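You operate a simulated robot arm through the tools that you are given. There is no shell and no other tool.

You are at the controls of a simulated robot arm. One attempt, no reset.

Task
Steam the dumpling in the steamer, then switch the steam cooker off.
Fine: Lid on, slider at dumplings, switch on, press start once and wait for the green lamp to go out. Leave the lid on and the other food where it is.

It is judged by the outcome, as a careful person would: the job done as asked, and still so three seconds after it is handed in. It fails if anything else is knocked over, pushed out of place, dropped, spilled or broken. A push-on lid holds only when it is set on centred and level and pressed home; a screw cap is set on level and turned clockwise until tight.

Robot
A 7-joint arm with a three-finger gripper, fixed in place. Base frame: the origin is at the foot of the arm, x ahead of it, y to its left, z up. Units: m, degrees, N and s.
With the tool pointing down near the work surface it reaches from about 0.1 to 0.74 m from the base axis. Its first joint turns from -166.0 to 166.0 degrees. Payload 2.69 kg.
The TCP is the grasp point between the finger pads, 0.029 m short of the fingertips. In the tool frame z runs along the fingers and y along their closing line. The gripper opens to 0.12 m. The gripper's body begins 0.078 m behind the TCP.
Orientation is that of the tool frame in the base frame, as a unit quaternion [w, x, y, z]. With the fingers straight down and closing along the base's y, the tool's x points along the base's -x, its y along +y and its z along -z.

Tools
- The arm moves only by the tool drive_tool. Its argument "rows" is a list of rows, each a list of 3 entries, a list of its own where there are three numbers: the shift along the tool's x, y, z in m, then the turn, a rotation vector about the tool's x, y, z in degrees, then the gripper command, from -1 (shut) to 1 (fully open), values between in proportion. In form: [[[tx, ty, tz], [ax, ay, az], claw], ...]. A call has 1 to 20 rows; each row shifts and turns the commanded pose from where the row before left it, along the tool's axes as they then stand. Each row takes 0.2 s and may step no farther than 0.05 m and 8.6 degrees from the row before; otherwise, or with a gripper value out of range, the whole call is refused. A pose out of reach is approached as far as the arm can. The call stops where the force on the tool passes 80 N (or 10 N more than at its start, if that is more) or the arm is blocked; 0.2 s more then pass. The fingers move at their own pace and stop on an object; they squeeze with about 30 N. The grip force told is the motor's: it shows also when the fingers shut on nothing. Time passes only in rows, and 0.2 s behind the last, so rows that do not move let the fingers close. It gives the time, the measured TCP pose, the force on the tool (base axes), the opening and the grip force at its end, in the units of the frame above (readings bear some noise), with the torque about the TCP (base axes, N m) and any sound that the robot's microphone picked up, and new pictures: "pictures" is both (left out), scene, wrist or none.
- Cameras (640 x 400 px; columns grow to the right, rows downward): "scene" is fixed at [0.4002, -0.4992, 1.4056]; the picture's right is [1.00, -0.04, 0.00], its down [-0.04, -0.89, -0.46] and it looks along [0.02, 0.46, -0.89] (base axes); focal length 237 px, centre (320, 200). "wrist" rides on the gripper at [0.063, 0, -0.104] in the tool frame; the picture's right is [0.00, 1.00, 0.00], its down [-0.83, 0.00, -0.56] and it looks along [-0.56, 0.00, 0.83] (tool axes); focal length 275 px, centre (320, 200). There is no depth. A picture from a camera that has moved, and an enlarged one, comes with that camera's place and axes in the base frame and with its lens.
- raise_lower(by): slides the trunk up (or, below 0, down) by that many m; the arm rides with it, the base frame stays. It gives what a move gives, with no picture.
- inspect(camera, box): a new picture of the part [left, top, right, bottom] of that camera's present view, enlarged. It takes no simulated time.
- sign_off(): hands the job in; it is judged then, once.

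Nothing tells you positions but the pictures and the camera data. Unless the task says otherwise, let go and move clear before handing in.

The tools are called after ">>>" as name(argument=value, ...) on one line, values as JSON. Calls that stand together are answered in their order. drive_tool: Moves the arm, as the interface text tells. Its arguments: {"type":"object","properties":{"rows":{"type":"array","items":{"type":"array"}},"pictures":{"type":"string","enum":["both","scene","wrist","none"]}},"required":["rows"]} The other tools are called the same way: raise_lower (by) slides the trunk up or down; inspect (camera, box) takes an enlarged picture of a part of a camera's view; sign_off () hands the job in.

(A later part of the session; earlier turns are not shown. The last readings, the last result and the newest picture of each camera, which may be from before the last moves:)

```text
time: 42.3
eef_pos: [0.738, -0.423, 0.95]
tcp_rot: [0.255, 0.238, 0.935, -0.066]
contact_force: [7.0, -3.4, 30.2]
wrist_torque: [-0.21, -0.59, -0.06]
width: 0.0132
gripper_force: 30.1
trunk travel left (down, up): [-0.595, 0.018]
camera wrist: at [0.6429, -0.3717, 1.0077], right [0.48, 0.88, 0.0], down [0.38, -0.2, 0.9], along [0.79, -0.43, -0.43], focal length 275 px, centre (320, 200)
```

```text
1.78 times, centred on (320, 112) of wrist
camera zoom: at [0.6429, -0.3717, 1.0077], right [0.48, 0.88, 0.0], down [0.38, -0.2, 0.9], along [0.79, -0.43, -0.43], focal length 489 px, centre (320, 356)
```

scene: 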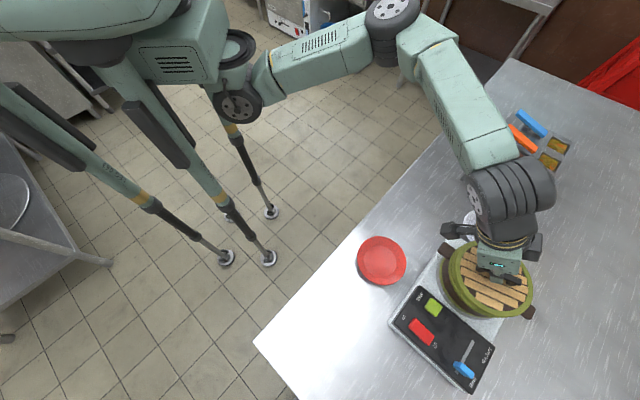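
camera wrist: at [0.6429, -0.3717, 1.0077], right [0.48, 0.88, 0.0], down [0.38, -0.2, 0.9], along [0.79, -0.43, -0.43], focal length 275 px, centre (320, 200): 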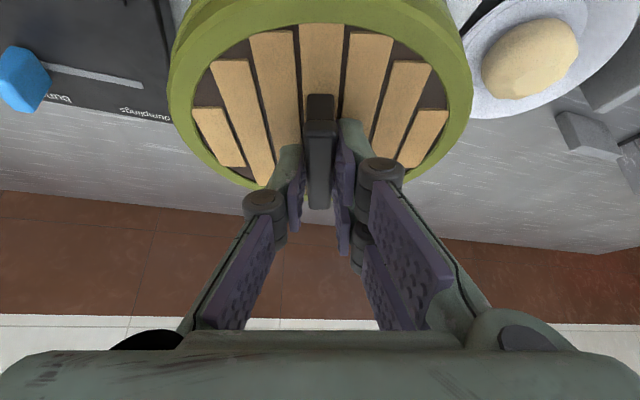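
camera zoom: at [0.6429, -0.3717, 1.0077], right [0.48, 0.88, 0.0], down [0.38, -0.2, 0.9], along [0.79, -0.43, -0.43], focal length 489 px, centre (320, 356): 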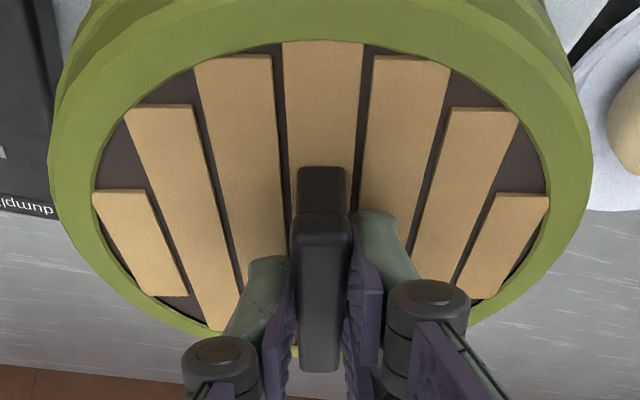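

The lid didn't move with more pressure and its outline is concentric with the rim within about 1 mm, so it's resting fully on it. I'll ease the force off, then open the fingers.

>>> drive_tool(rows=[[[-0.0015, 0, -0.0026], [0, 0, 0], -1], [[0, 0, 0], [0, 0, 0], -1]], pictures="none")

```text
time: 42.9
eef_pos: [0.7369, -0.4219, 0.9508]
tcp_rot: [0.253, 0.238, 0.935, -0.064]
contact_force: [8.6, -3.6, 23.4]
wrist_torque: [-0.41, -0.86, -0.04]
width: 0.0133
gripper_force: 30.0
trunk travel left (down, up): [-0.595, 0.018]
```

Still 23 N. I'll ease off a little more.

>>> drive_tool(rows=[[[-0.001, 0, -0.0018], [0, 0, 0], -1], [[0, 0, 0], [0, 0, 0], -1]], pictures="none")

```text
time: 43.5
eef_pos: [0.7368, -0.4223, 0.9504]
tcp_rot: [0.252, 0.239, 0.936, -0.064]
contact_force: [5.1, -3.8, 14.5]
wrist_torque: [-0.4, -0.79, -0.07]
width: 0.0133
gripper_force: 29.8
trunk travel left (down, up): [-0.595, 0.018]
```

>>> drive_tool(rows=[[[-0.0006, 0, -0.001], [0, 0, 0], -1], [[0, 0, 0], [0, 0, 0], -0.75], [[0, 0, 0], [0, 0, 0], -0.6], [[0, 0, 0], [0, 0, 0], -0.4], [[0, 0, 0], [0, 0, 0], -0.4], [[0, 0, 0], [0, 0, 0], -0.4]], pictures="both")

>>> inspect(camera="scene", box=[430, 230, 550, 330])

>>> inspect(camera="wrist", box=[140, 0, 500, 225])

```text
time: 44.9
eef_pos: [0.7384, -0.424, 0.9516]
tcp_rot: [0.251, 0.239, 0.936, -0.064]
contact_force: [0.6, -0.4, -0.5]
wrist_torque: [0.0, 0.0, -0.03]
width: 0.0362
gripper_force: 0.1
trunk travel left (down, up): [-0.595, 0.018]
camera wrist: at [0.6438, -0.3722, 1.0097], right [0.48, 0.88, 0.0], down [0.39, -0.21, 0.9], along [0.79, -0.43, -0.44], focal length 275 px, centre (320, 200)
```

scene: 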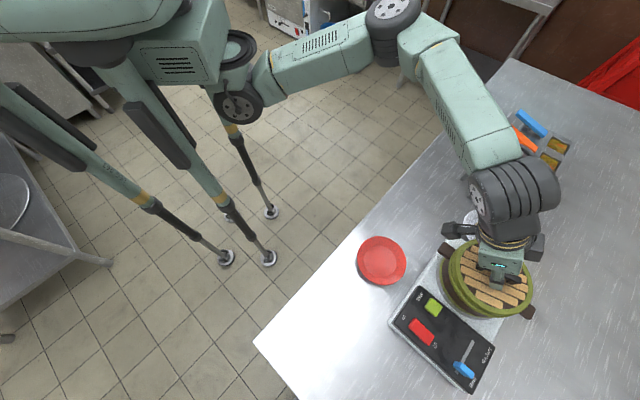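
wrist: 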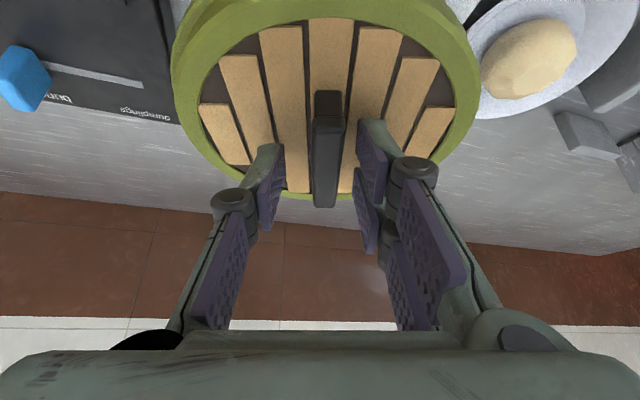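

```text
4.00 times, centred on (490, 280) of scene
camera zoom: at [0.4002, -0.4992, 1.4056], right [1.0, -0.04, 0.0], down [-0.04, -0.89, -0.46], along [0.02, 0.46, -0.89], focal length 947 px, centre (-360, -120)
```

zoom: 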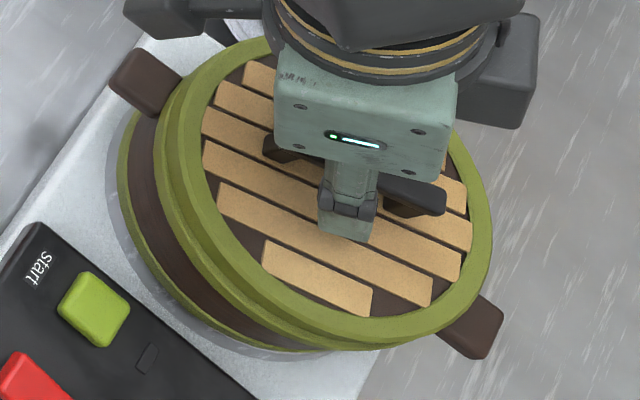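

```text
1.78 times, centred on (320, 112) of wrist
camera zoom: at [0.6438, -0.3722, 1.0097], right [0.48, 0.88, 0.0], down [0.39, -0.21, 0.9], along [0.79, -0.43, -0.44], focal length 489 px, centre (320, 356)
```

zoom: 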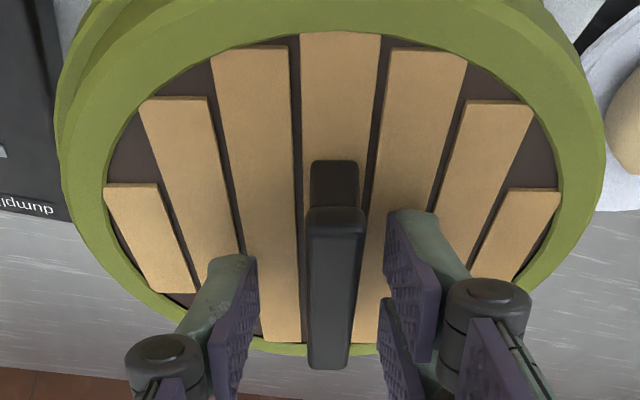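

Released. The lid settled and stays concentric with the pot. I'll retract straight up.

>>> drive_tool(rows=[[[-0.0125, 0, -0.0216], [0, 0, 0], -0.4], [[-0.0125, 0, -0.0216], [0, 0, 0], -0.4], [[-0.0125, 0, -0.0216], [0, 0, 0], -0.4], [[0, 0, 0], [0, 0, 0], -0.7], [[0, 0, 0], [0, 0, 0], -1]], pictures="both")

>>> inspect(camera="scene", box=[430, 230, 550, 330])

>>> inspect(camera="wrist", box=[140, 0, 500, 225])

```text
time: 46.1
eef_pos: [0.739, -0.4254, 1.0284]
tcp_rot: [0.25, 0.239, 0.936, -0.065]
contact_force: [0.5, -0.6, -0.5]
wrist_torque: [0.0, 0.01, -0.01]
width: 0.0
gripper_force: 4.8
trunk travel left (down, up): [-0.595, 0.018]
camera wrist: at [0.6436, -0.3735, 1.0861], right [0.48, 0.88, 0.0], down [0.39, -0.21, 0.9], along [0.79, -0.43, -0.44], focal length 275 px, centre (320, 200)
```

scene: 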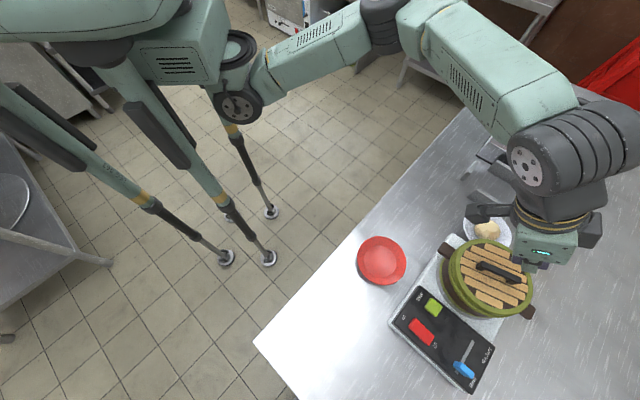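
wrist: 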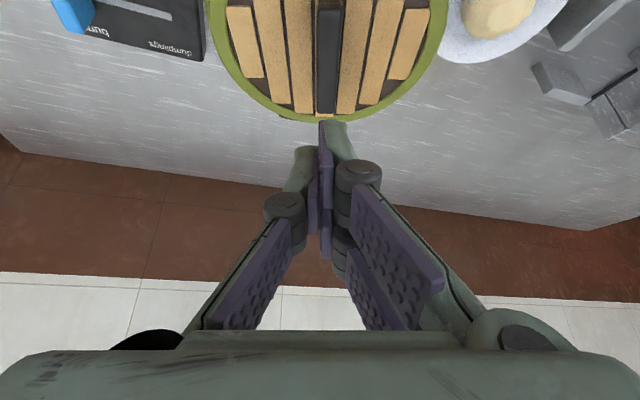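

```text
4.00 times, centred on (490, 280) of scene
camera zoom: at [0.4002, -0.4992, 1.4056], right [1.0, -0.04, 0.0], down [-0.04, -0.89, -0.46], along [0.02, 0.46, -0.89], focal length 947 px, centre (-360, -120)
```

zoom: 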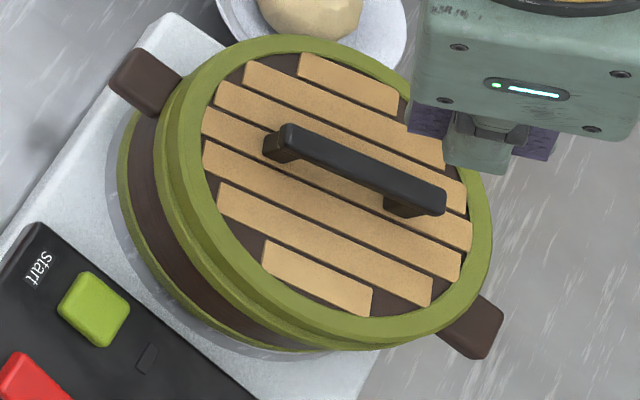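

```text
1.78 times, centred on (320, 112) of wrist
camera zoom: at [0.6436, -0.3735, 1.0861], right [0.48, 0.88, 0.0], down [0.39, -0.21, 0.9], along [0.79, -0.43, -0.44], focal length 489 px, centre (320, 356)
```

zoom: 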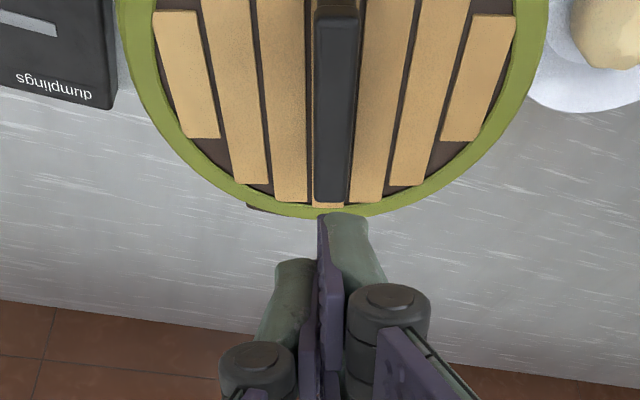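

The lid is on, level and centred. To make sure it's pressed home, I'll press the centre of the handle with closed fingertips, hovering just above first.

>>> drive_tool(rows=[[[0.01225, 0.00235, 0.02575], [0, 0, 0], -1], [[0.01225, 0.00235, 0.02575], [0, 0, 0], -1], [[0, 0, 0], [0, 0, 0], -1]], pictures="both")

>>> inspect(camera="wrist", box=[140, 0, 500, 225])

>>> inspect(camera="scene", box=[430, 230, 550, 330])

```text
time: 46.9
eef_pos: [0.7439, -0.4219, 0.9735]
tcp_rot: [0.252, 0.239, 0.935, -0.065]
contact_force: [0.1, -0.1, 7.2]
wrist_torque: [0.04, 0.01, -0.05]
width: 0.0
gripper_force: 28.4
trunk travel left (down, up): [-0.595, 0.018]
camera wrist: at [0.6492, -0.3701, 1.0306], right [0.48, 0.88, 0.0], down [0.39, -0.21, 0.9], along [0.79, -0.43, -0.44], focal length 275 px, centre (320, 200)
```

scene: 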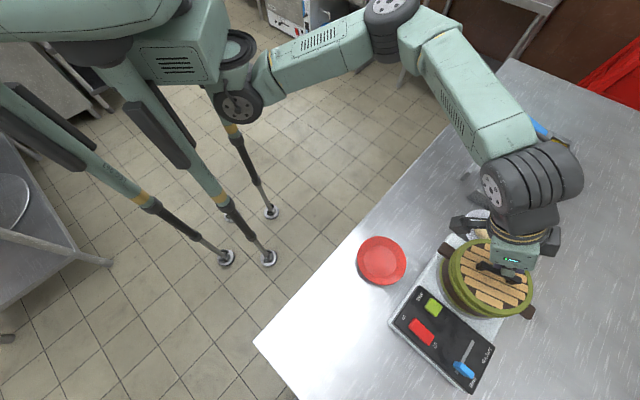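
wrist: 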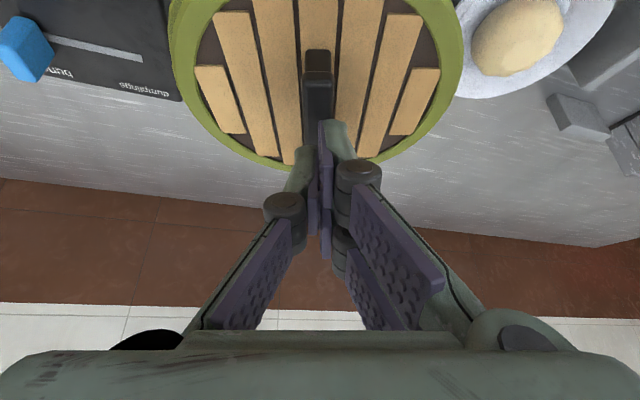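

```text
1.78 times, centred on (320, 112) of wrist
camera zoom: at [0.6492, -0.3701, 1.0306], right [0.48, 0.88, 0.0], down [0.39, -0.21, 0.9], along [0.79, -0.43, -0.44], focal length 489 px, centre (320, 356)
```

zoom: 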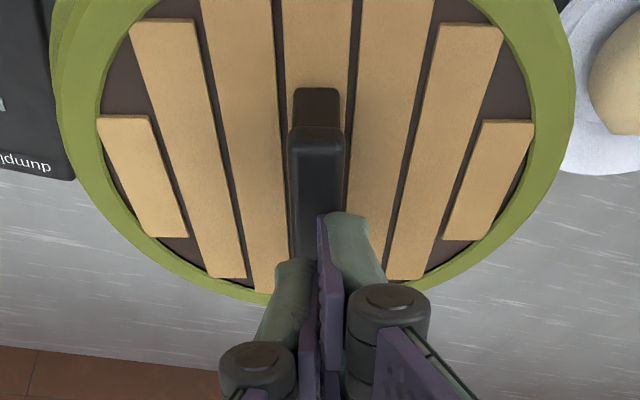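

```text
4.00 times, centred on (490, 280) of scene
camera zoom: at [0.4002, -0.4992, 1.4056], right [1.0, -0.04, 0.0], down [-0.04, -0.89, -0.46], along [0.02, 0.46, -0.89], focal length 947 px, centre (-360, -120)
```

zoom: 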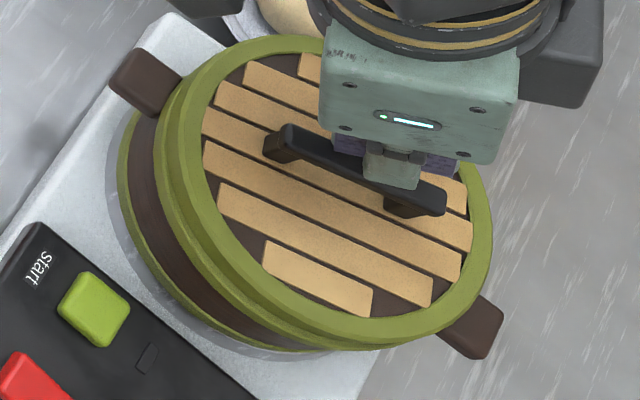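

Contact (7 N) on the handle. I'll press down progressively.

>>> drive_tool(rows=[[[0.001, 0, 0.0017], [0, 0, 0], -1], [[0.001, 0, 0.0017], [0, 0, 0], -1], [[0, 0, 0], [0, 0, 0], -1]], pictures="none")

```text
time: 47.7
eef_pos: [0.7437, -0.4198, 0.9719]
tcp_rot: [0.255, 0.239, 0.935, -0.067]
contact_force: [5.4, 0.8, 37.4]
wrist_torque: [0.16, -0.03, -0.02]
width: 0.0
gripper_force: 28.4
trunk travel left (down, up): [-0.595, 0.018]
```

>>> drive_tool(rows=[[[0.0008, 0, 0.0014], [0, 0, 0], -1], [[0, 0, 0], [0, 0, 0], -1]], pictures="scene")

>>> inspect(camera="scene", box=[430, 230, 550, 330])

```text
time: 48.3
eef_pos: [0.7434, -0.4207, 0.9724]
tcp_rot: [0.257, 0.238, 0.934, -0.067]
contact_force: [12.0, -1.6, 45.8]
wrist_torque: [0.07, -0.2, 0.02]
width: 0.0
gripper_force: 28.2
trunk travel left (down, up): [-0.595, 0.018]
```

scene: 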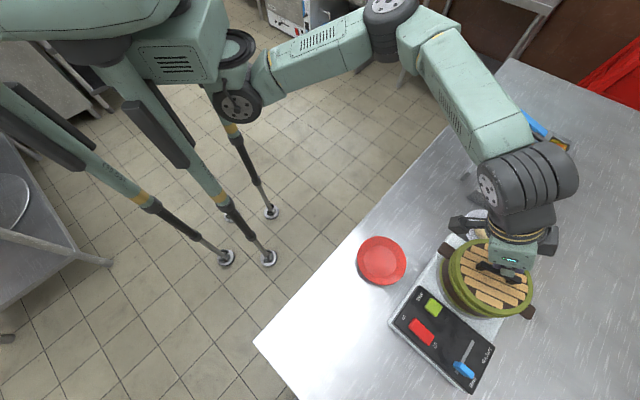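

```text
4.00 times, centred on (490, 280) of scene
camera zoom: at [0.4002, -0.4992, 1.4056], right [1.0, -0.04, 0.0], down [-0.04, -0.89, -0.46], along [0.02, 0.46, -0.89], focal length 947 px, centre (-360, -120)
```

zoom: 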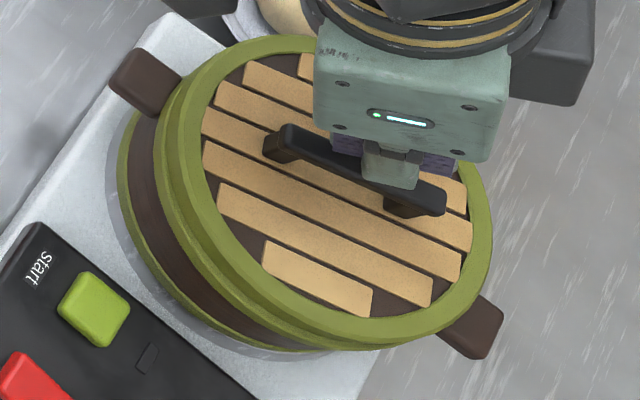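

The lid stays firm under 46 N, so it's home. I'll raise and move to view the control panel, yawing so the finger closing line is parallel to the slider slot.

>>> drive_tool(rows=[[[-0.0117, 0, -0.0202], [0, 0, 0], -1], [[-0.0117, 0, -0.0202], [0, 0, 0], -1], [[-0.0117, 0, -0.0202], [0, 0, 0], -1], [[0.0253, -0.0336, -0.0147], [0, 0, 0], -1], [[0.0253, -0.0336, -0.0147], [0, 0, 0], -1], [[0.0253, -0.0336, -0.0147], [0, 0, 0], -0.5], [[0.0253, -0.0336, -0.0147], [0, 0, 0], -0.3], [[0.0253, -0.0336, -0.0147], [0, 0, 0], -0.3], [[0, 0, 0], [3.83, 0, 6.63], -0.3], [[0, 0, 0], [3.83, 0, 6.63], -0.3], [[0, 0, 0], [0, 0, 0], -0.3]])

>>> inspect(camera="scene", box=[430, 230, 550, 330])

>>> inspect(camera="scene", box=[385, 280, 505, 395])

```text
time: 50.7
eef_pos: [0.5365, -0.4987, 1.0359]
tcp_rot: [0.24, 0.362, 0.895, -0.097]
contact_force: [0.1, 0.3, 0.1]
wrist_torque: [-0.01, 0.02, 0.01]
width: 0.0421
gripper_force: 0.2
trunk travel left (down, up): [-0.595, 0.018]
camera wrist: at [0.4586, -0.4241, 1.0934], right [0.69, 0.72, 0.0], down [0.32, -0.3, 0.9], along [0.65, -0.62, -0.44], focal length 275 px, centre (320, 200)
```

scene: 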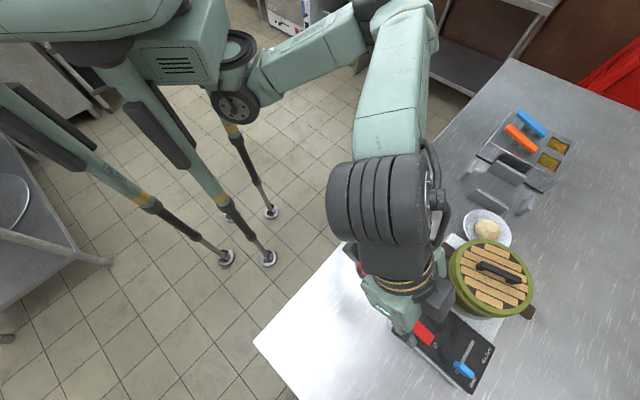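
wrist: 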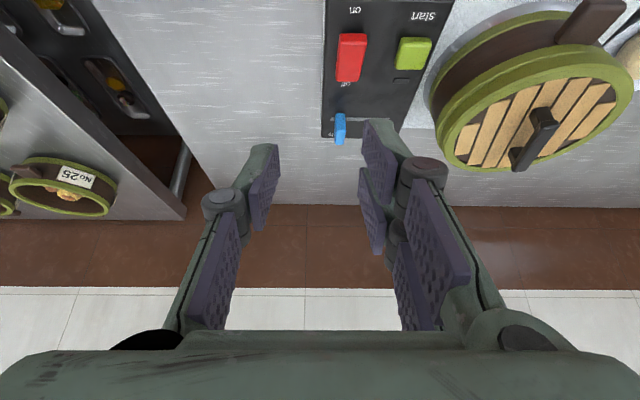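

```text
4.00 times, centred on (490, 280) of scene
camera zoom: at [0.4002, -0.4992, 1.4056], right [1.0, -0.04, 0.0], down [-0.04, -0.89, -0.46], along [0.02, 0.46, -0.89], focal length 947 px, centre (-360, -120)
```

zoom: 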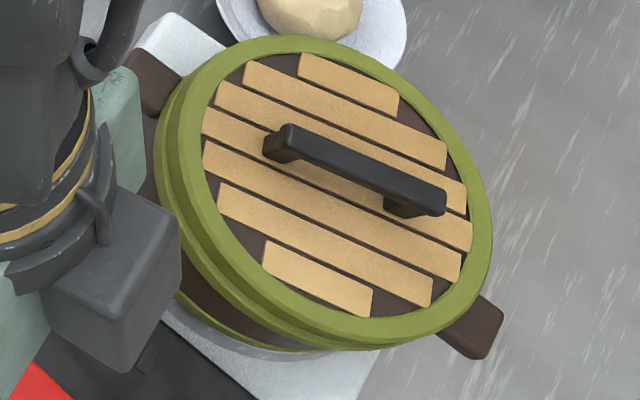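

```text
3.48 times, centred on (445, 338) of scene
camera zoom: at [0.4002, -0.4992, 1.4056], right [1.0, -0.04, 0.0], down [-0.04, -0.89, -0.46], along [0.02, 0.46, -0.89], focal length 824 px, centre (-115, -278)
```

zoom: 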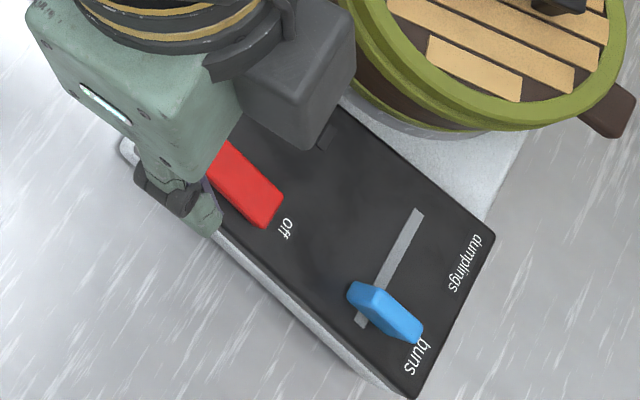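

>>> inspect(camera="wrist", box=[310, 0, 450, 160])

>>> inspect(camera="wrist", box=[315, 80, 405, 150])

```text
2.50 times, centred on (380, 80) of wrist
camera zoom: at [0.4586, -0.4241, 1.0934], right [0.69, 0.72, 0.0], down [0.32, -0.3, 0.9], along [0.65, -0.62, -0.44], focal length 688 px, centre (170, 500)
```

zoom: 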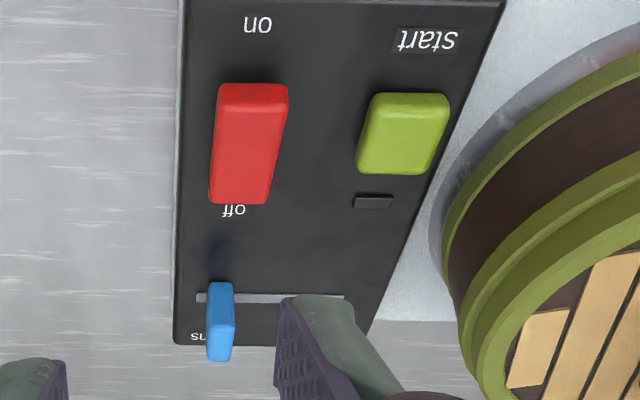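

```text
5.71 times, centred on (360, 115) of wrist
camera zoom: at [0.4586, -0.4241, 1.0934], right [0.69, 0.72, 0.0], down [0.32, -0.3, 0.9], along [0.65, -0.62, -0.44], focal length 1573 px, centre (91, 686)
```

zoom: 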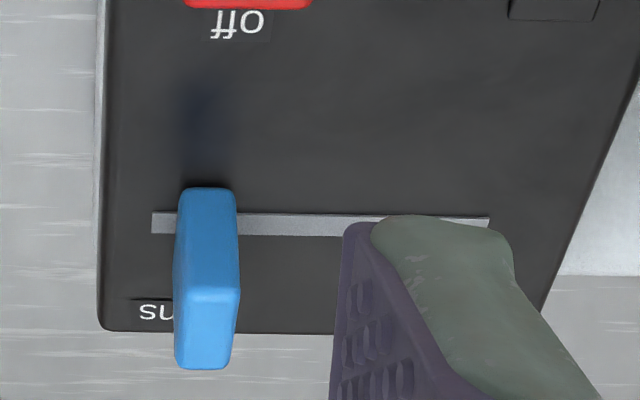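

The slot runs from about lateral 0.027 to 0.100 in the tool's frame. The knob is centred near (h 0.888, lat 0.0375) with its top at z = 0.882. I'll hover above the knob with the fingers straddling it.

>>> drive_tool(rows=[[[-0.01835, 0.0057, 0.0412], [0, 0, 0], -0.4], [[-0.01835, 0.0057, 0.0412], [0, 0, 0], -0.4], [[-0.01835, 0.0057, 0.0412], [0, 0, 0], -0.4], [[-0.01835, 0.0057, 0.0412], [0, 0, 0], -0.4], [[0, 0, 0], [0, 0, 0], -0.4]])

>>> inspect(camera="wrist", box=[200, 50, 440, 250])

>>> inspect(camera="scene", box=[385, 280, 505, 395])

```text
time: 51.9
eef_pos: [0.6522, -0.584, 0.93]
tcp_rot: [0.241, 0.361, 0.896, -0.097]
contact_force: [-1.0, 0.3, 0.5]
wrist_torque: [-0.01, 0.04, 0.02]
width: 0.0358
gripper_force: 0.1
trunk travel left (down, up): [-0.595, 0.018]
camera wrist: at [0.5746, -0.5088, 0.9872], right [0.69, 0.72, 0.0], down [0.32, -0.3, 0.9], along [0.65, -0.62, -0.44], focal length 275 px, centre (320, 200)
```

scene: 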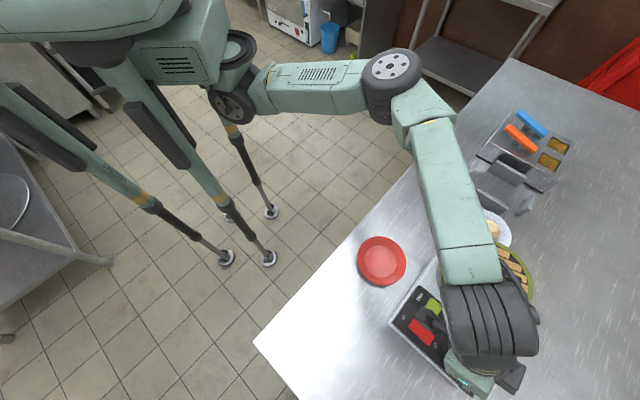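
wrist: 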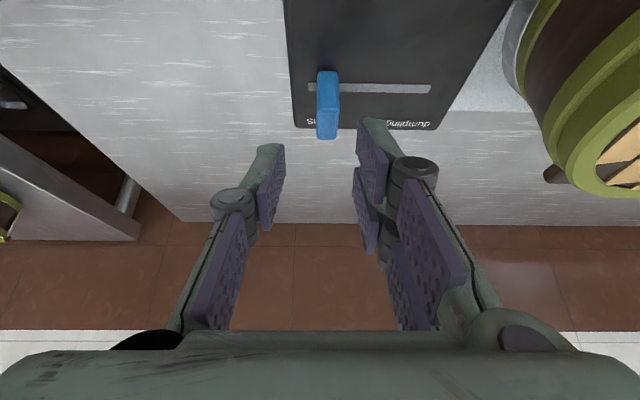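

```text
2.00 times, centred on (320, 150) of wrist
camera zoom: at [0.5746, -0.5088, 0.9872], right [0.69, 0.72, 0.0], down [0.32, -0.3, 0.9], along [0.65, -0.62, -0.44], focal length 551 px, centre (320, 300)
```

zoom: 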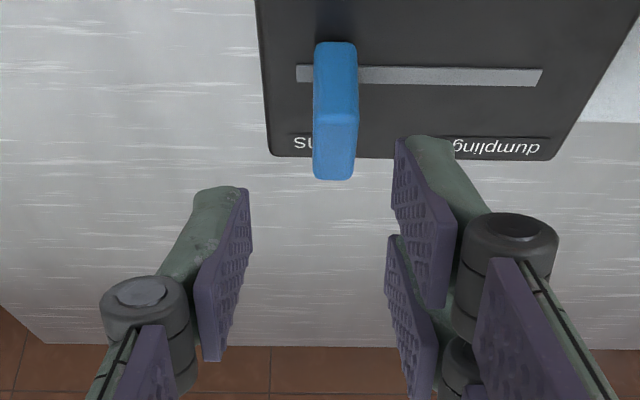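

```text
3.48 times, centred on (445, 338) of scene
camera zoom: at [0.4002, -0.4992, 1.4056], right [1.0, -0.04, 0.0], down [-0.04, -0.89, -0.46], along [0.02, 0.46, -0.89], focal length 824 px, centre (-115, -278)
```

zoom: 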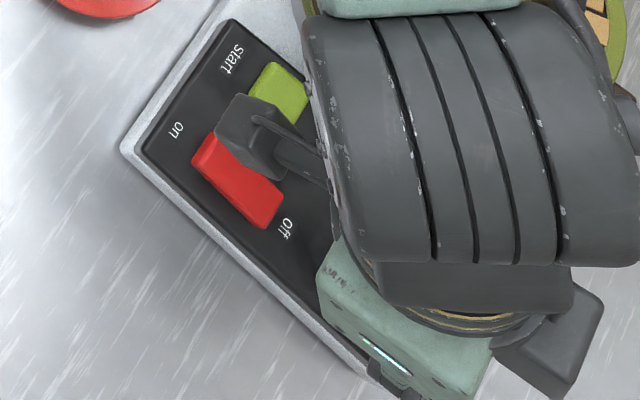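

The knob is at lateral 0.0377. I'll align and descend so the pads straddle it just above the panel surface.

>>> drive_tool(rows=[[[0, 0.004, 0], [0, 0, 0], -0.4], [[0.006, 0, 0.0127], [0, 0, 0], -0.4], [[0.006, 0, 0.0127], [0, 0, 0], -0.4], [[0.0045, 0, 0.0095], [0, 0, 0], -0.4], [[0, 0, 0], [0, 0, 0], -0.4]], pictures="wrist")

>>> inspect(camera="wrist", box=[200, 50, 440, 250])

```text
time: 53.1
eef_pos: [0.6599, -0.5826, 0.8915]
tcp_rot: [0.241, 0.362, 0.895, -0.098]
contact_force: [1.5, -0.2, 8.2]
wrist_torque: [0.18, -0.14, -0.06]
width: 0.0363
gripper_force: 0.1
trunk travel left (down, up): [-0.595, 0.018]
camera wrist: at [0.582, -0.509, 0.9492], right [0.69, 0.72, 0.0], down [0.32, -0.3, 0.9], along [0.65, -0.62, -0.44], focal length 275 px, centre (320, 200)
```

wrist: 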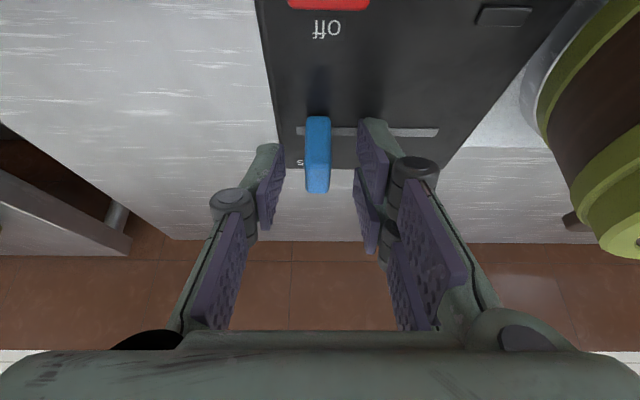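

```text
2.00 times, centred on (320, 150) of wrist
camera zoom: at [0.582, -0.509, 0.9492], right [0.69, 0.72, 0.0], down [0.32, -0.3, 0.9], along [0.65, -0.62, -0.44], focal length 551 px, centre (320, 300)
```

zoom: 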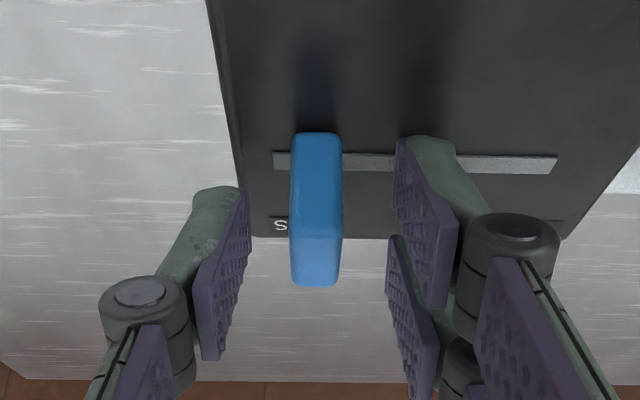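

Light contact with the panel (8 N). I'll lift 2 mm and close on the knob.

>>> drive_tool(rows=[[[-0.0012, 0, -0.0021], [0, 0, 0], -0.4], [[0, 0, 0], [0, 0, 0], -0.6], [[0, 0, 0], [0, 0, 0], -0.8], [[0, 0, 0], [0, 0, 0], -0.85], [[0, 0, 0], [0, 0, 0], -0.85]], pictures="wrist")

>>> inspect(camera="wrist", box=[200, 50, 440, 250])

```text
time: 54.3
eef_pos: [0.6593, -0.5832, 0.8904]
tcp_rot: [0.24, 0.363, 0.895, -0.097]
contact_force: [-2.6, 0.7, -1.1]
wrist_torque: [0.13, -0.34, -0.73]
width: 0.0124
gripper_force: 30.1
trunk travel left (down, up): [-0.595, 0.018]
camera wrist: at [0.5816, -0.5088, 0.9492], right [0.69, 0.72, 0.0], down [0.32, -0.31, 0.9], along [0.65, -0.62, -0.44], focal length 275 px, centre (320, 200)
```

wrist: 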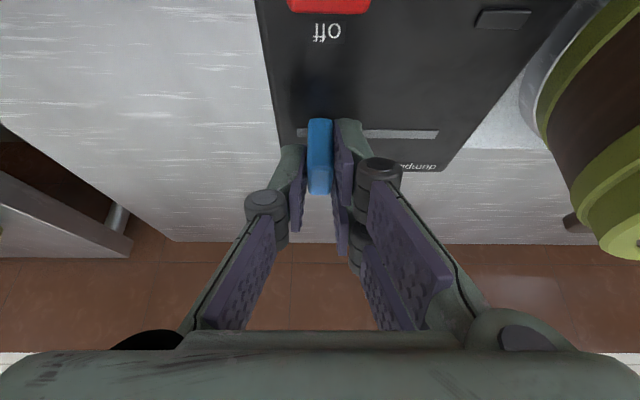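

```text
2.00 times, centred on (320, 150) of wrist
camera zoom: at [0.5816, -0.5088, 0.9492], right [0.69, 0.72, 0.0], down [0.32, -0.31, 0.9], along [0.65, -0.62, -0.44], focal length 551 px, centre (320, 300)
```

zoom: 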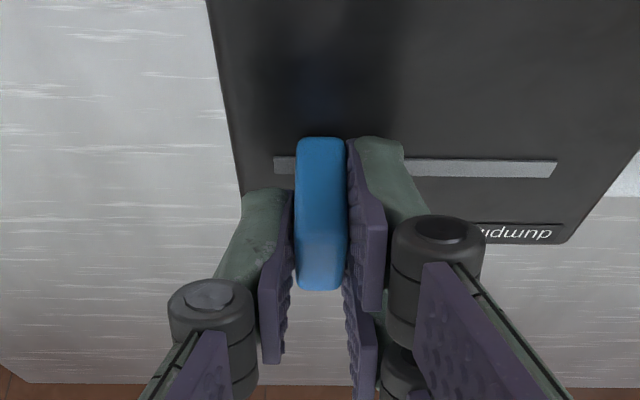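

Gripped on the knob. I'll slide it along the slot toward "dumplings", most of the way first.

>>> drive_tool(rows=[[[-0.0004, 0.01, 0.0002], [0, 0, 0], -0.85], [[-0.0004, 0.01, 0.0002], [0, 0, 0], -0.85], [[-0.0004, 0.01, 0.0002], [0, 0, 0], -0.85], [[-0.0004, 0.01, 0.0002], [0, 0, 0], -0.85], [[0, 0, 0], [0, 0, 0], -0.85]], pictures="wrist")

>>> inspect(camera="wrist", box=[200, 50, 440, 250])

```text
time: 55.5
eef_pos: [0.6907, -0.5553, 0.8916]
tcp_rot: [0.239, 0.361, 0.896, -0.098]
contact_force: [1.0, 0.8, -0.5]
wrist_torque: [0.26, 0.09, -0.05]
width: 0.0119
gripper_force: 30.0
trunk travel left (down, up): [-0.595, 0.018]
camera wrist: at [0.6133, -0.4817, 0.9495], right [0.69, 0.72, 0.0], down [0.32, -0.3, 0.9], along [0.65, -0.62, -0.44], focal length 275 px, centre (320, 200)
```

wrist: 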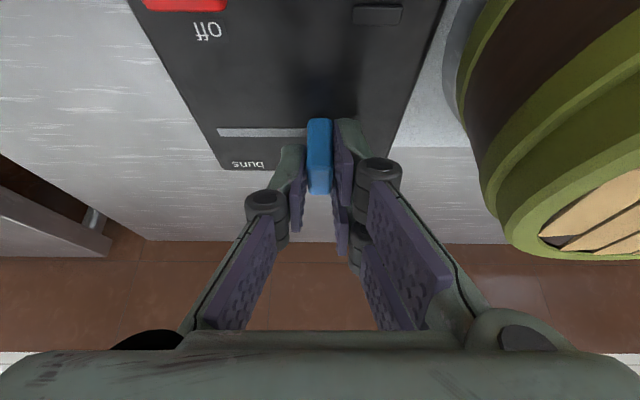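

```text
2.00 times, centred on (320, 150) of wrist
camera zoom: at [0.6133, -0.4817, 0.9495], right [0.69, 0.72, 0.0], down [0.32, -0.3, 0.9], along [0.65, -0.62, -0.44], focal length 551 px, centre (320, 300)
```

zoom: 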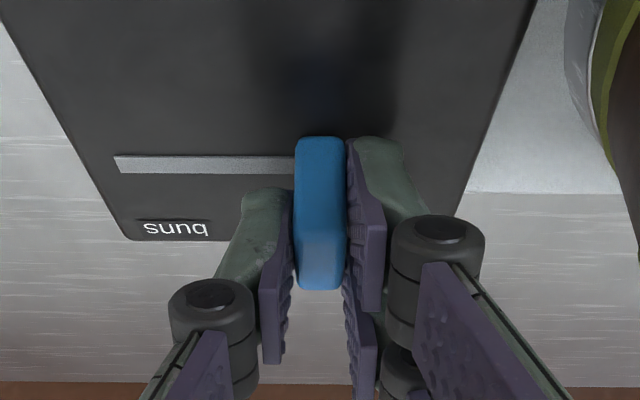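

The slider moves freely (about 42 mm so far). I'll continue gently to its end stop.

>>> drive_tool(rows=[[[-0.0002, 0.004, 0.0001], [0, 0, 0], -0.85], [[-0.0002, 0.004, 0.0001], [0, 0, 0], -0.85], [[-0.0001, 0.002, 0.0001], [0, 0, 0], -0.85], [[0, 0, 0], [0, 0, 0], -0.85]], pictures="wrist")

>>> inspect(camera="wrist", box=[200, 50, 440, 250])

```text
time: 56.5
eef_pos: [0.6972, -0.5497, 0.8918]
tcp_rot: [0.239, 0.362, 0.896, -0.097]
contact_force: [-2.4, -1.1, 0.2]
wrist_torque: [0.33, 0.52, 0.03]
width: 0.0117
gripper_force: 29.8
trunk travel left (down, up): [-0.595, 0.018]
camera wrist: at [0.6206, -0.475, 0.9492], right [0.69, 0.72, 0.0], down [0.32, -0.3, 0.9], along [0.65, -0.62, -0.44], focal length 275 px, centre (320, 200)
```

wrist: 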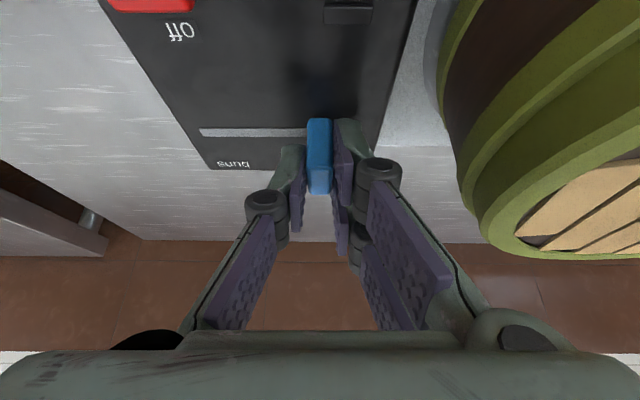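

```text
2.00 times, centred on (320, 150) of wrist
camera zoom: at [0.6206, -0.475, 0.9492], right [0.69, 0.72, 0.0], down [0.32, -0.3, 0.9], along [0.65, -0.62, -0.44], focal length 551 px, centre (320, 300)
```

zoom: 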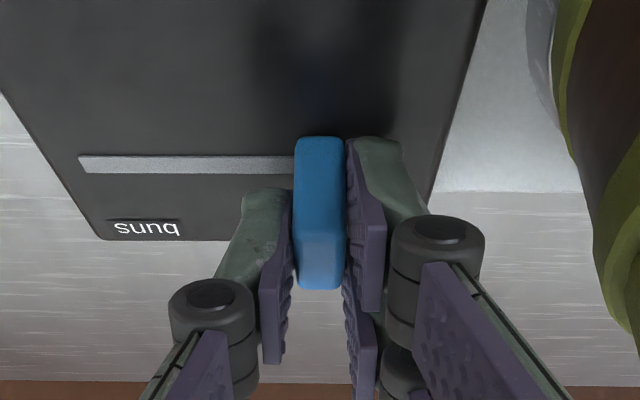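

>>> drive_tool(rows=[[[-0.0001, 0.003, 0.0001], [0, 0, 0], -0.85], [[-0.0001, 0.002, 0.0001], [0, 0, 0], -0.85], [[0, 0, 0], [0, 0, 0], -0.85]], pictures="wrist")

>>> inspect(camera="wrist", box=[200, 50, 440, 250])

```text
time: 57.3
eef_pos: [0.7024, -0.5453, 0.8911]
tcp_rot: [0.239, 0.362, 0.896, -0.098]
contact_force: [-1.1, -7.0, -0.3]
wrist_torque: [-0.21, 0.09, 0.17]
width: 0.012
gripper_force: 30.1
trunk travel left (down, up): [-0.595, 0.018]
camera wrist: at [0.6241, -0.4713, 0.9494], right [0.69, 0.72, 0.0], down [0.32, -0.3, 0.9], along [0.65, -0.62, -0.44], focal length 275 px, centre (320, 200)
```

wrist: 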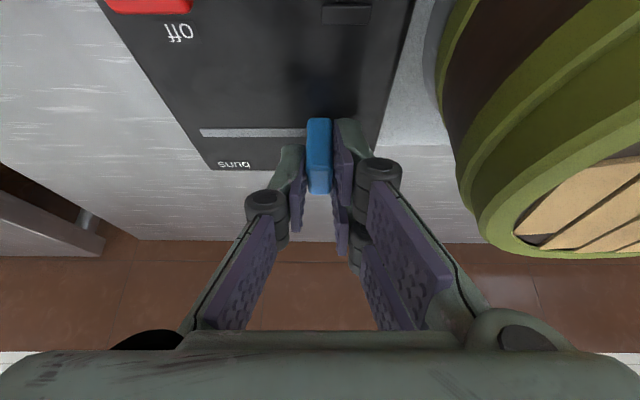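

```text
2.00 times, centred on (320, 150) of wrist
camera zoom: at [0.6241, -0.4713, 0.9494], right [0.69, 0.72, 0.0], down [0.32, -0.3, 0.9], along [0.65, -0.62, -0.44], focal length 551 px, centre (320, 300)
```

zoom: 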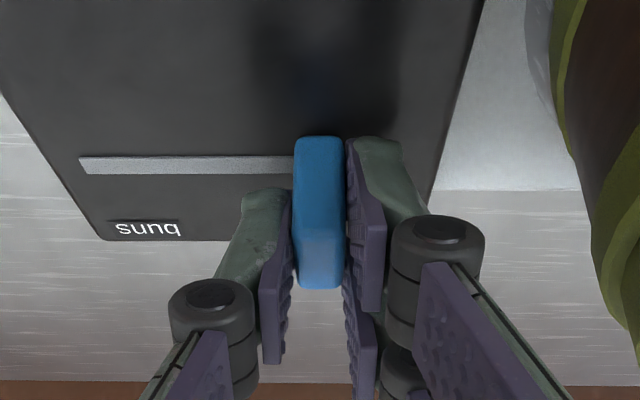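

The slider is at its end stop (force building, position unchanged). I'll ease off, open the fingers and lift away.

>>> drive_tool(rows=[[[0, -0.0015, 0], [0, 0, 0], -0.85], [[0, 0, 0], [0, 0, 0], -0.7], [[0, 0, 0], [0, 0, 0], -0.5], [[0, 0, 0], [0, 0, 0], -0.4], [[0, 0, 0], [0, 0, 0], -0.4], [[-0.01, 0, -0.0173], [0, 0, 0], -0.4], [[-0.015, 0, -0.026], [0, 0, 0], -0.4], [[0, 0, 0], [0, 0, 0], -0.4]], pictures="both")

>>> inspect(camera="wrist", box=[180, 0, 440, 200])

```text
time: 59.1
eef_pos: [0.7013, -0.5456, 0.9449]
tcp_rot: [0.24, 0.361, 0.896, -0.097]
contact_force: [0.2, 0.3, 0.1]
wrist_torque: [-0.01, 0.01, -0.01]
width: 0.0362
gripper_force: 0.1
trunk travel left (down, up): [-0.595, 0.018]
camera wrist: at [0.6232, -0.4721, 1.0032], right [0.69, 0.72, 0.0], down [0.32, -0.3, 0.9], along [0.65, -0.62, -0.44], focal length 275 px, centre (320, 200)
```

scene: 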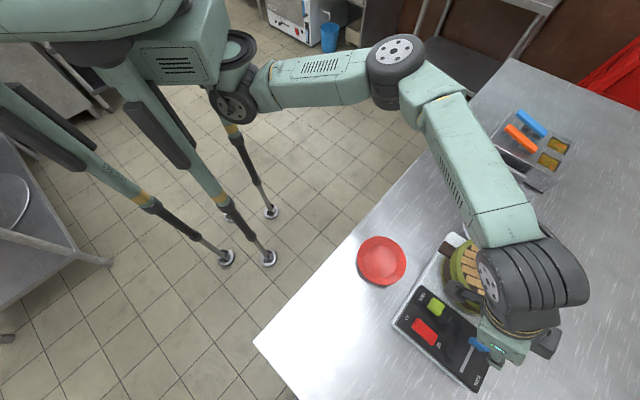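
wrist: 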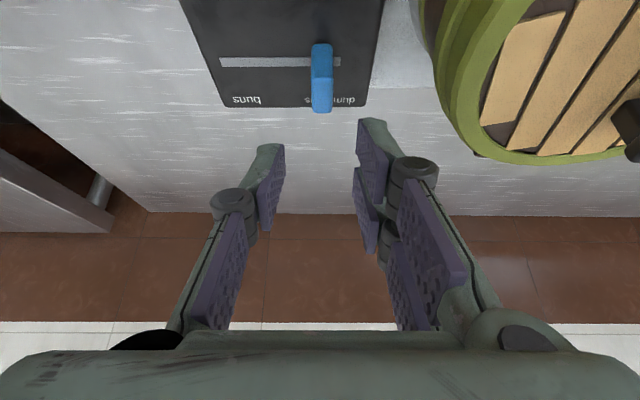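

```text
2.00 times, centred on (310, 100) of wrist
camera zoom: at [0.6232, -0.4721, 1.0032], right [0.69, 0.72, 0.0], down [0.32, -0.3, 0.9], along [0.65, -0.62, -0.44], focal length 551 px, centre (340, 400)
```

zoom: 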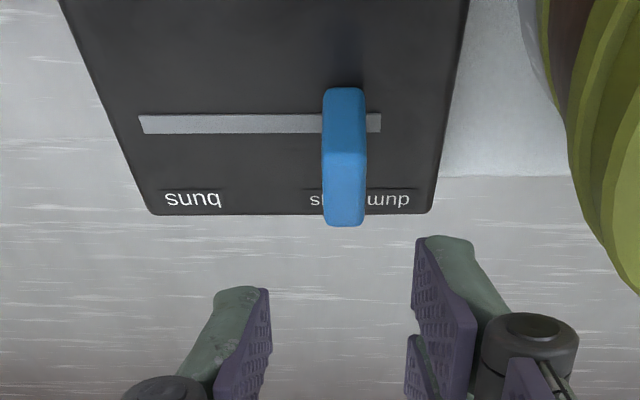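

The slider is at "dumplings". I'll check whether the cooker shifted at all.

>>> inspect(camera="scene", box=[385, 280, 505, 395])

>>> inspect(camera="scene", box=[350, 180, 550, 400])

```text
3.48 times, centred on (445, 338) of scene
camera zoom: at [0.4002, -0.4992, 1.4056], right [1.0, -0.04, 0.0], down [-0.04, -0.89, -0.46], along [0.02, 0.46, -0.89], focal length 824 px, centre (-115, -278)
```

zoom: 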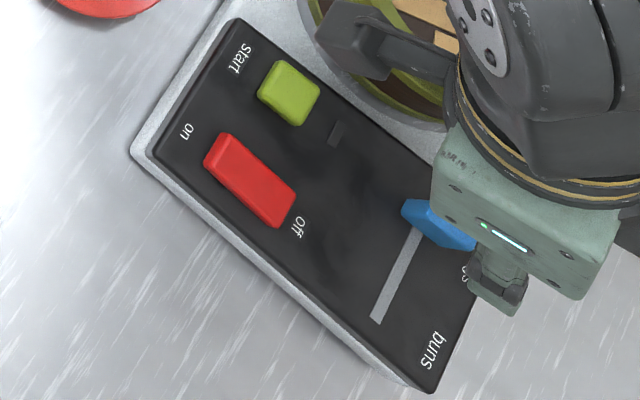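

```text
1.82 times, centred on (450, 290) of scene
camera zoom: at [0.4002, -0.4992, 1.4056], right [1.0, -0.04, 0.0], down [-0.04, -0.89, -0.46], along [0.02, 0.46, -0.89], focal length 430 px, centre (84, 36)
```

zoom: 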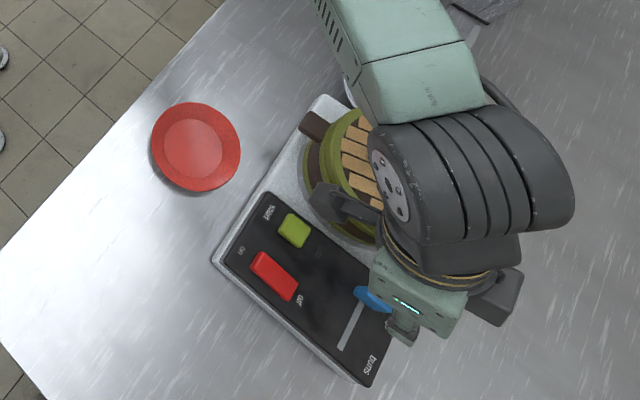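

The cooker nudged a few millimetres, which is fine. Now the red switch: I'll back off above it and look closely to see which end is raised.

>>> drive_tool(rows=[[[0.0284, -0.0167, -0.0241], [0, 0, 0], -0.7], [[0.0284, -0.0167, -0.0241], [0, 0, 0], -1], [[0.0284, -0.0167, -0.0241], [0, 0, 0], -1], [[0, 0, 0], [0, 0, 0], -1]], pictures="both")

>>> inspect(camera="wrist", box=[250, 0, 450, 150])

>>> inspect(camera="scene", box=[430, 230, 550, 330])

```text
time: 60.1
eef_pos: [0.5873, -0.5059, 0.9631]
tcp_rot: [0.24, 0.361, 0.896, -0.097]
contact_force: [0.2, -0.7, 0.0]
wrist_torque: [0.0, -0.01, 0.04]
width: 0.0003
gripper_force: 29.0
trunk travel left (down, up): [-0.595, 0.018]
camera wrist: at [0.5096, -0.4317, 1.0218], right [0.69, 0.72, 0.0], down [0.32, -0.3, 0.9], along [0.65, -0.62, -0.44], focal length 275 px, centre (320, 200)
```

scene: 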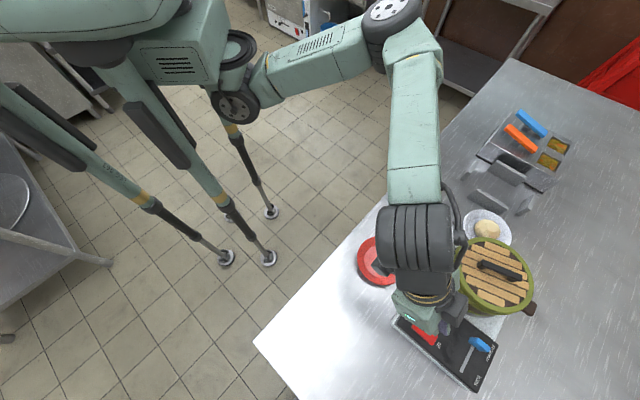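
wrist: 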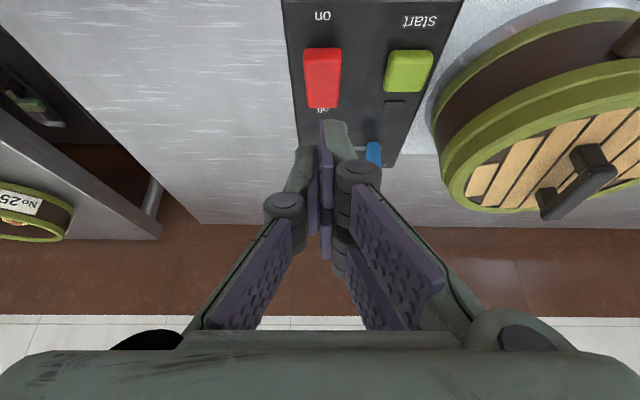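

```text
2.67 times, centred on (350, 75) of wrist
camera zoom: at [0.5096, -0.4317, 1.0218], right [0.69, 0.72, 0.0], down [0.32, -0.3, 0.9], along [0.65, -0.62, -0.44], focal length 734 px, centre (240, 533)
```

zoom: 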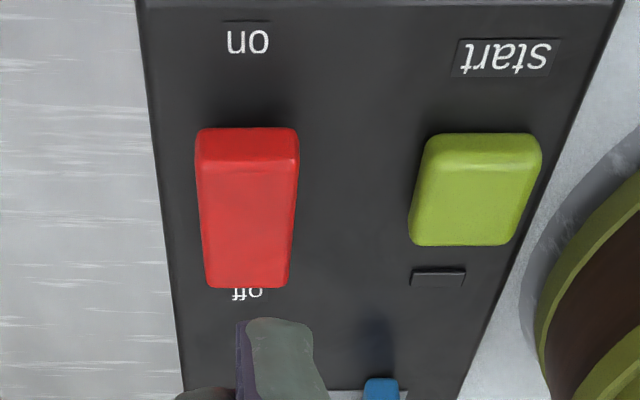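

```text
4.00 times, centred on (490, 280) of scene
camera zoom: at [0.4002, -0.4992, 1.4056], right [1.0, -0.04, 0.0], down [-0.04, -0.89, -0.46], along [0.02, 0.46, -0.89], focal length 947 px, centre (-360, -120)
```

zoom: 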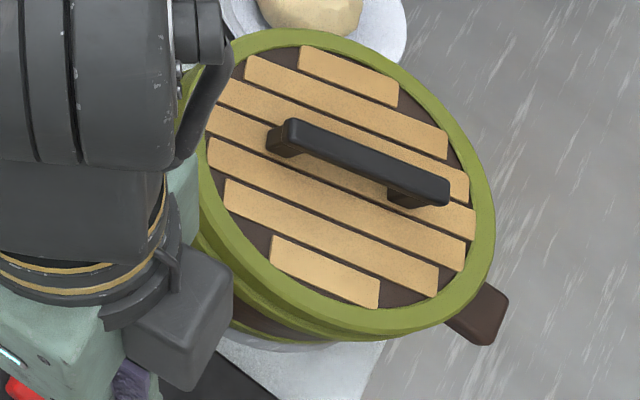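

The "on" end (nearest the robot) stands higher, so the rocker is currently off. I'll bring the closed fingertips just above its "on" end at h of about 0.787, lateral 0.0455.

>>> drive_tool(rows=[[[0.01, 0.0005, 0.0236], [0, 0, 0], -1], [[0.0103, 0.0005, 0.0236], [0, 0, 0], -1], [[0, 0, 0], [0, 0, 0], -1]], pictures="both")

>>> inspect(camera="wrist", box=[220, 50, 420, 220])

>>> inspect(camera="scene", box=[385, 280, 505, 395])

```text
time: 60.9
eef_pos: [0.5897, -0.5114, 0.9112]
tcp_rot: [0.239, 0.363, 0.896, -0.096]
contact_force: [0.1, 0.3, -0.4]
wrist_torque: [0.01, 0.01, 0.01]
width: 0.0
gripper_force: 28.8
trunk travel left (down, up): [-0.595, 0.018]
camera wrist: at [0.5122, -0.4374, 0.9693], right [0.69, 0.72, 0.0], down [0.32, -0.3, 0.9], along [0.65, -0.62, -0.44], focal length 275 px, centre (320, 200)
```

scene: 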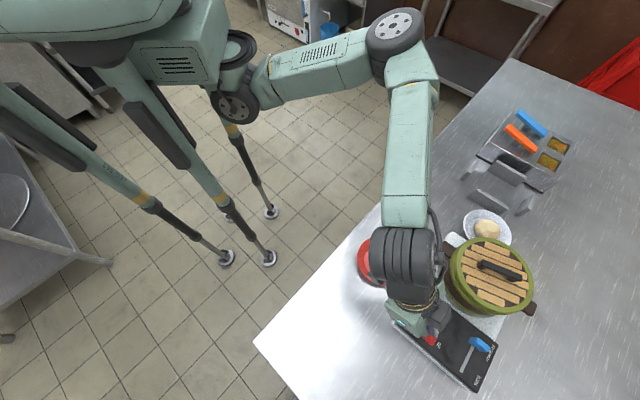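
wrist: 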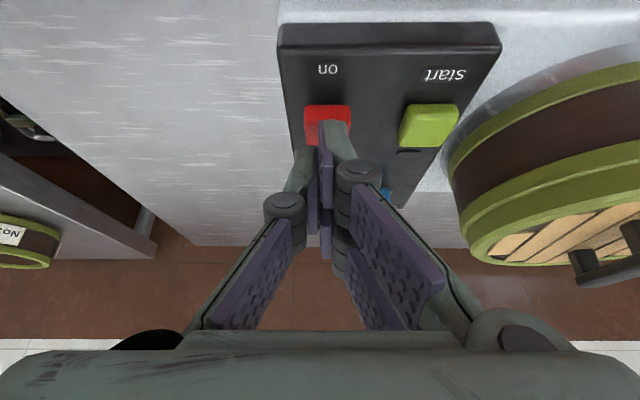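

```text
2.35 times, centred on (320, 135) of wrist
camera zoom: at [0.5122, -0.4374, 0.9693], right [0.69, 0.72, 0.0], down [0.32, -0.3, 0.9], along [0.65, -0.62, -0.44], focal length 648 px, centre (320, 353)
```

zoom: 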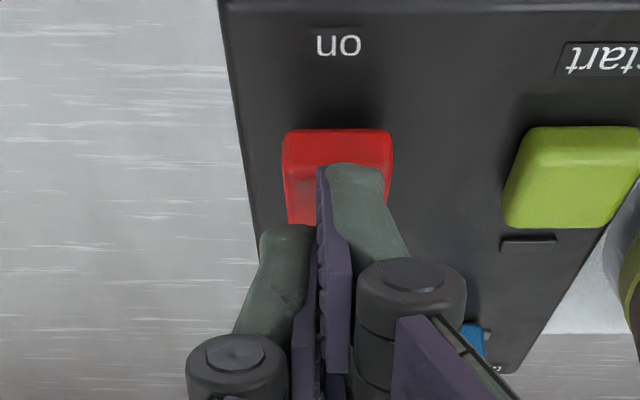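

```text
3.48 times, centred on (445, 338) of scene
camera zoom: at [0.4002, -0.4992, 1.4056], right [1.0, -0.04, 0.0], down [-0.04, -0.89, -0.46], along [0.02, 0.46, -0.89], focal length 824 px, centre (-115, -278)
```

zoom: 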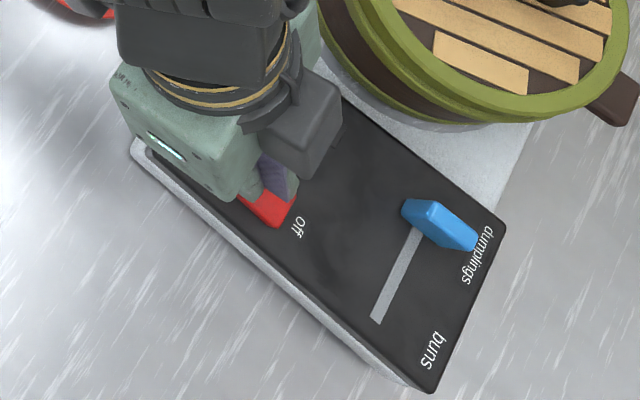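

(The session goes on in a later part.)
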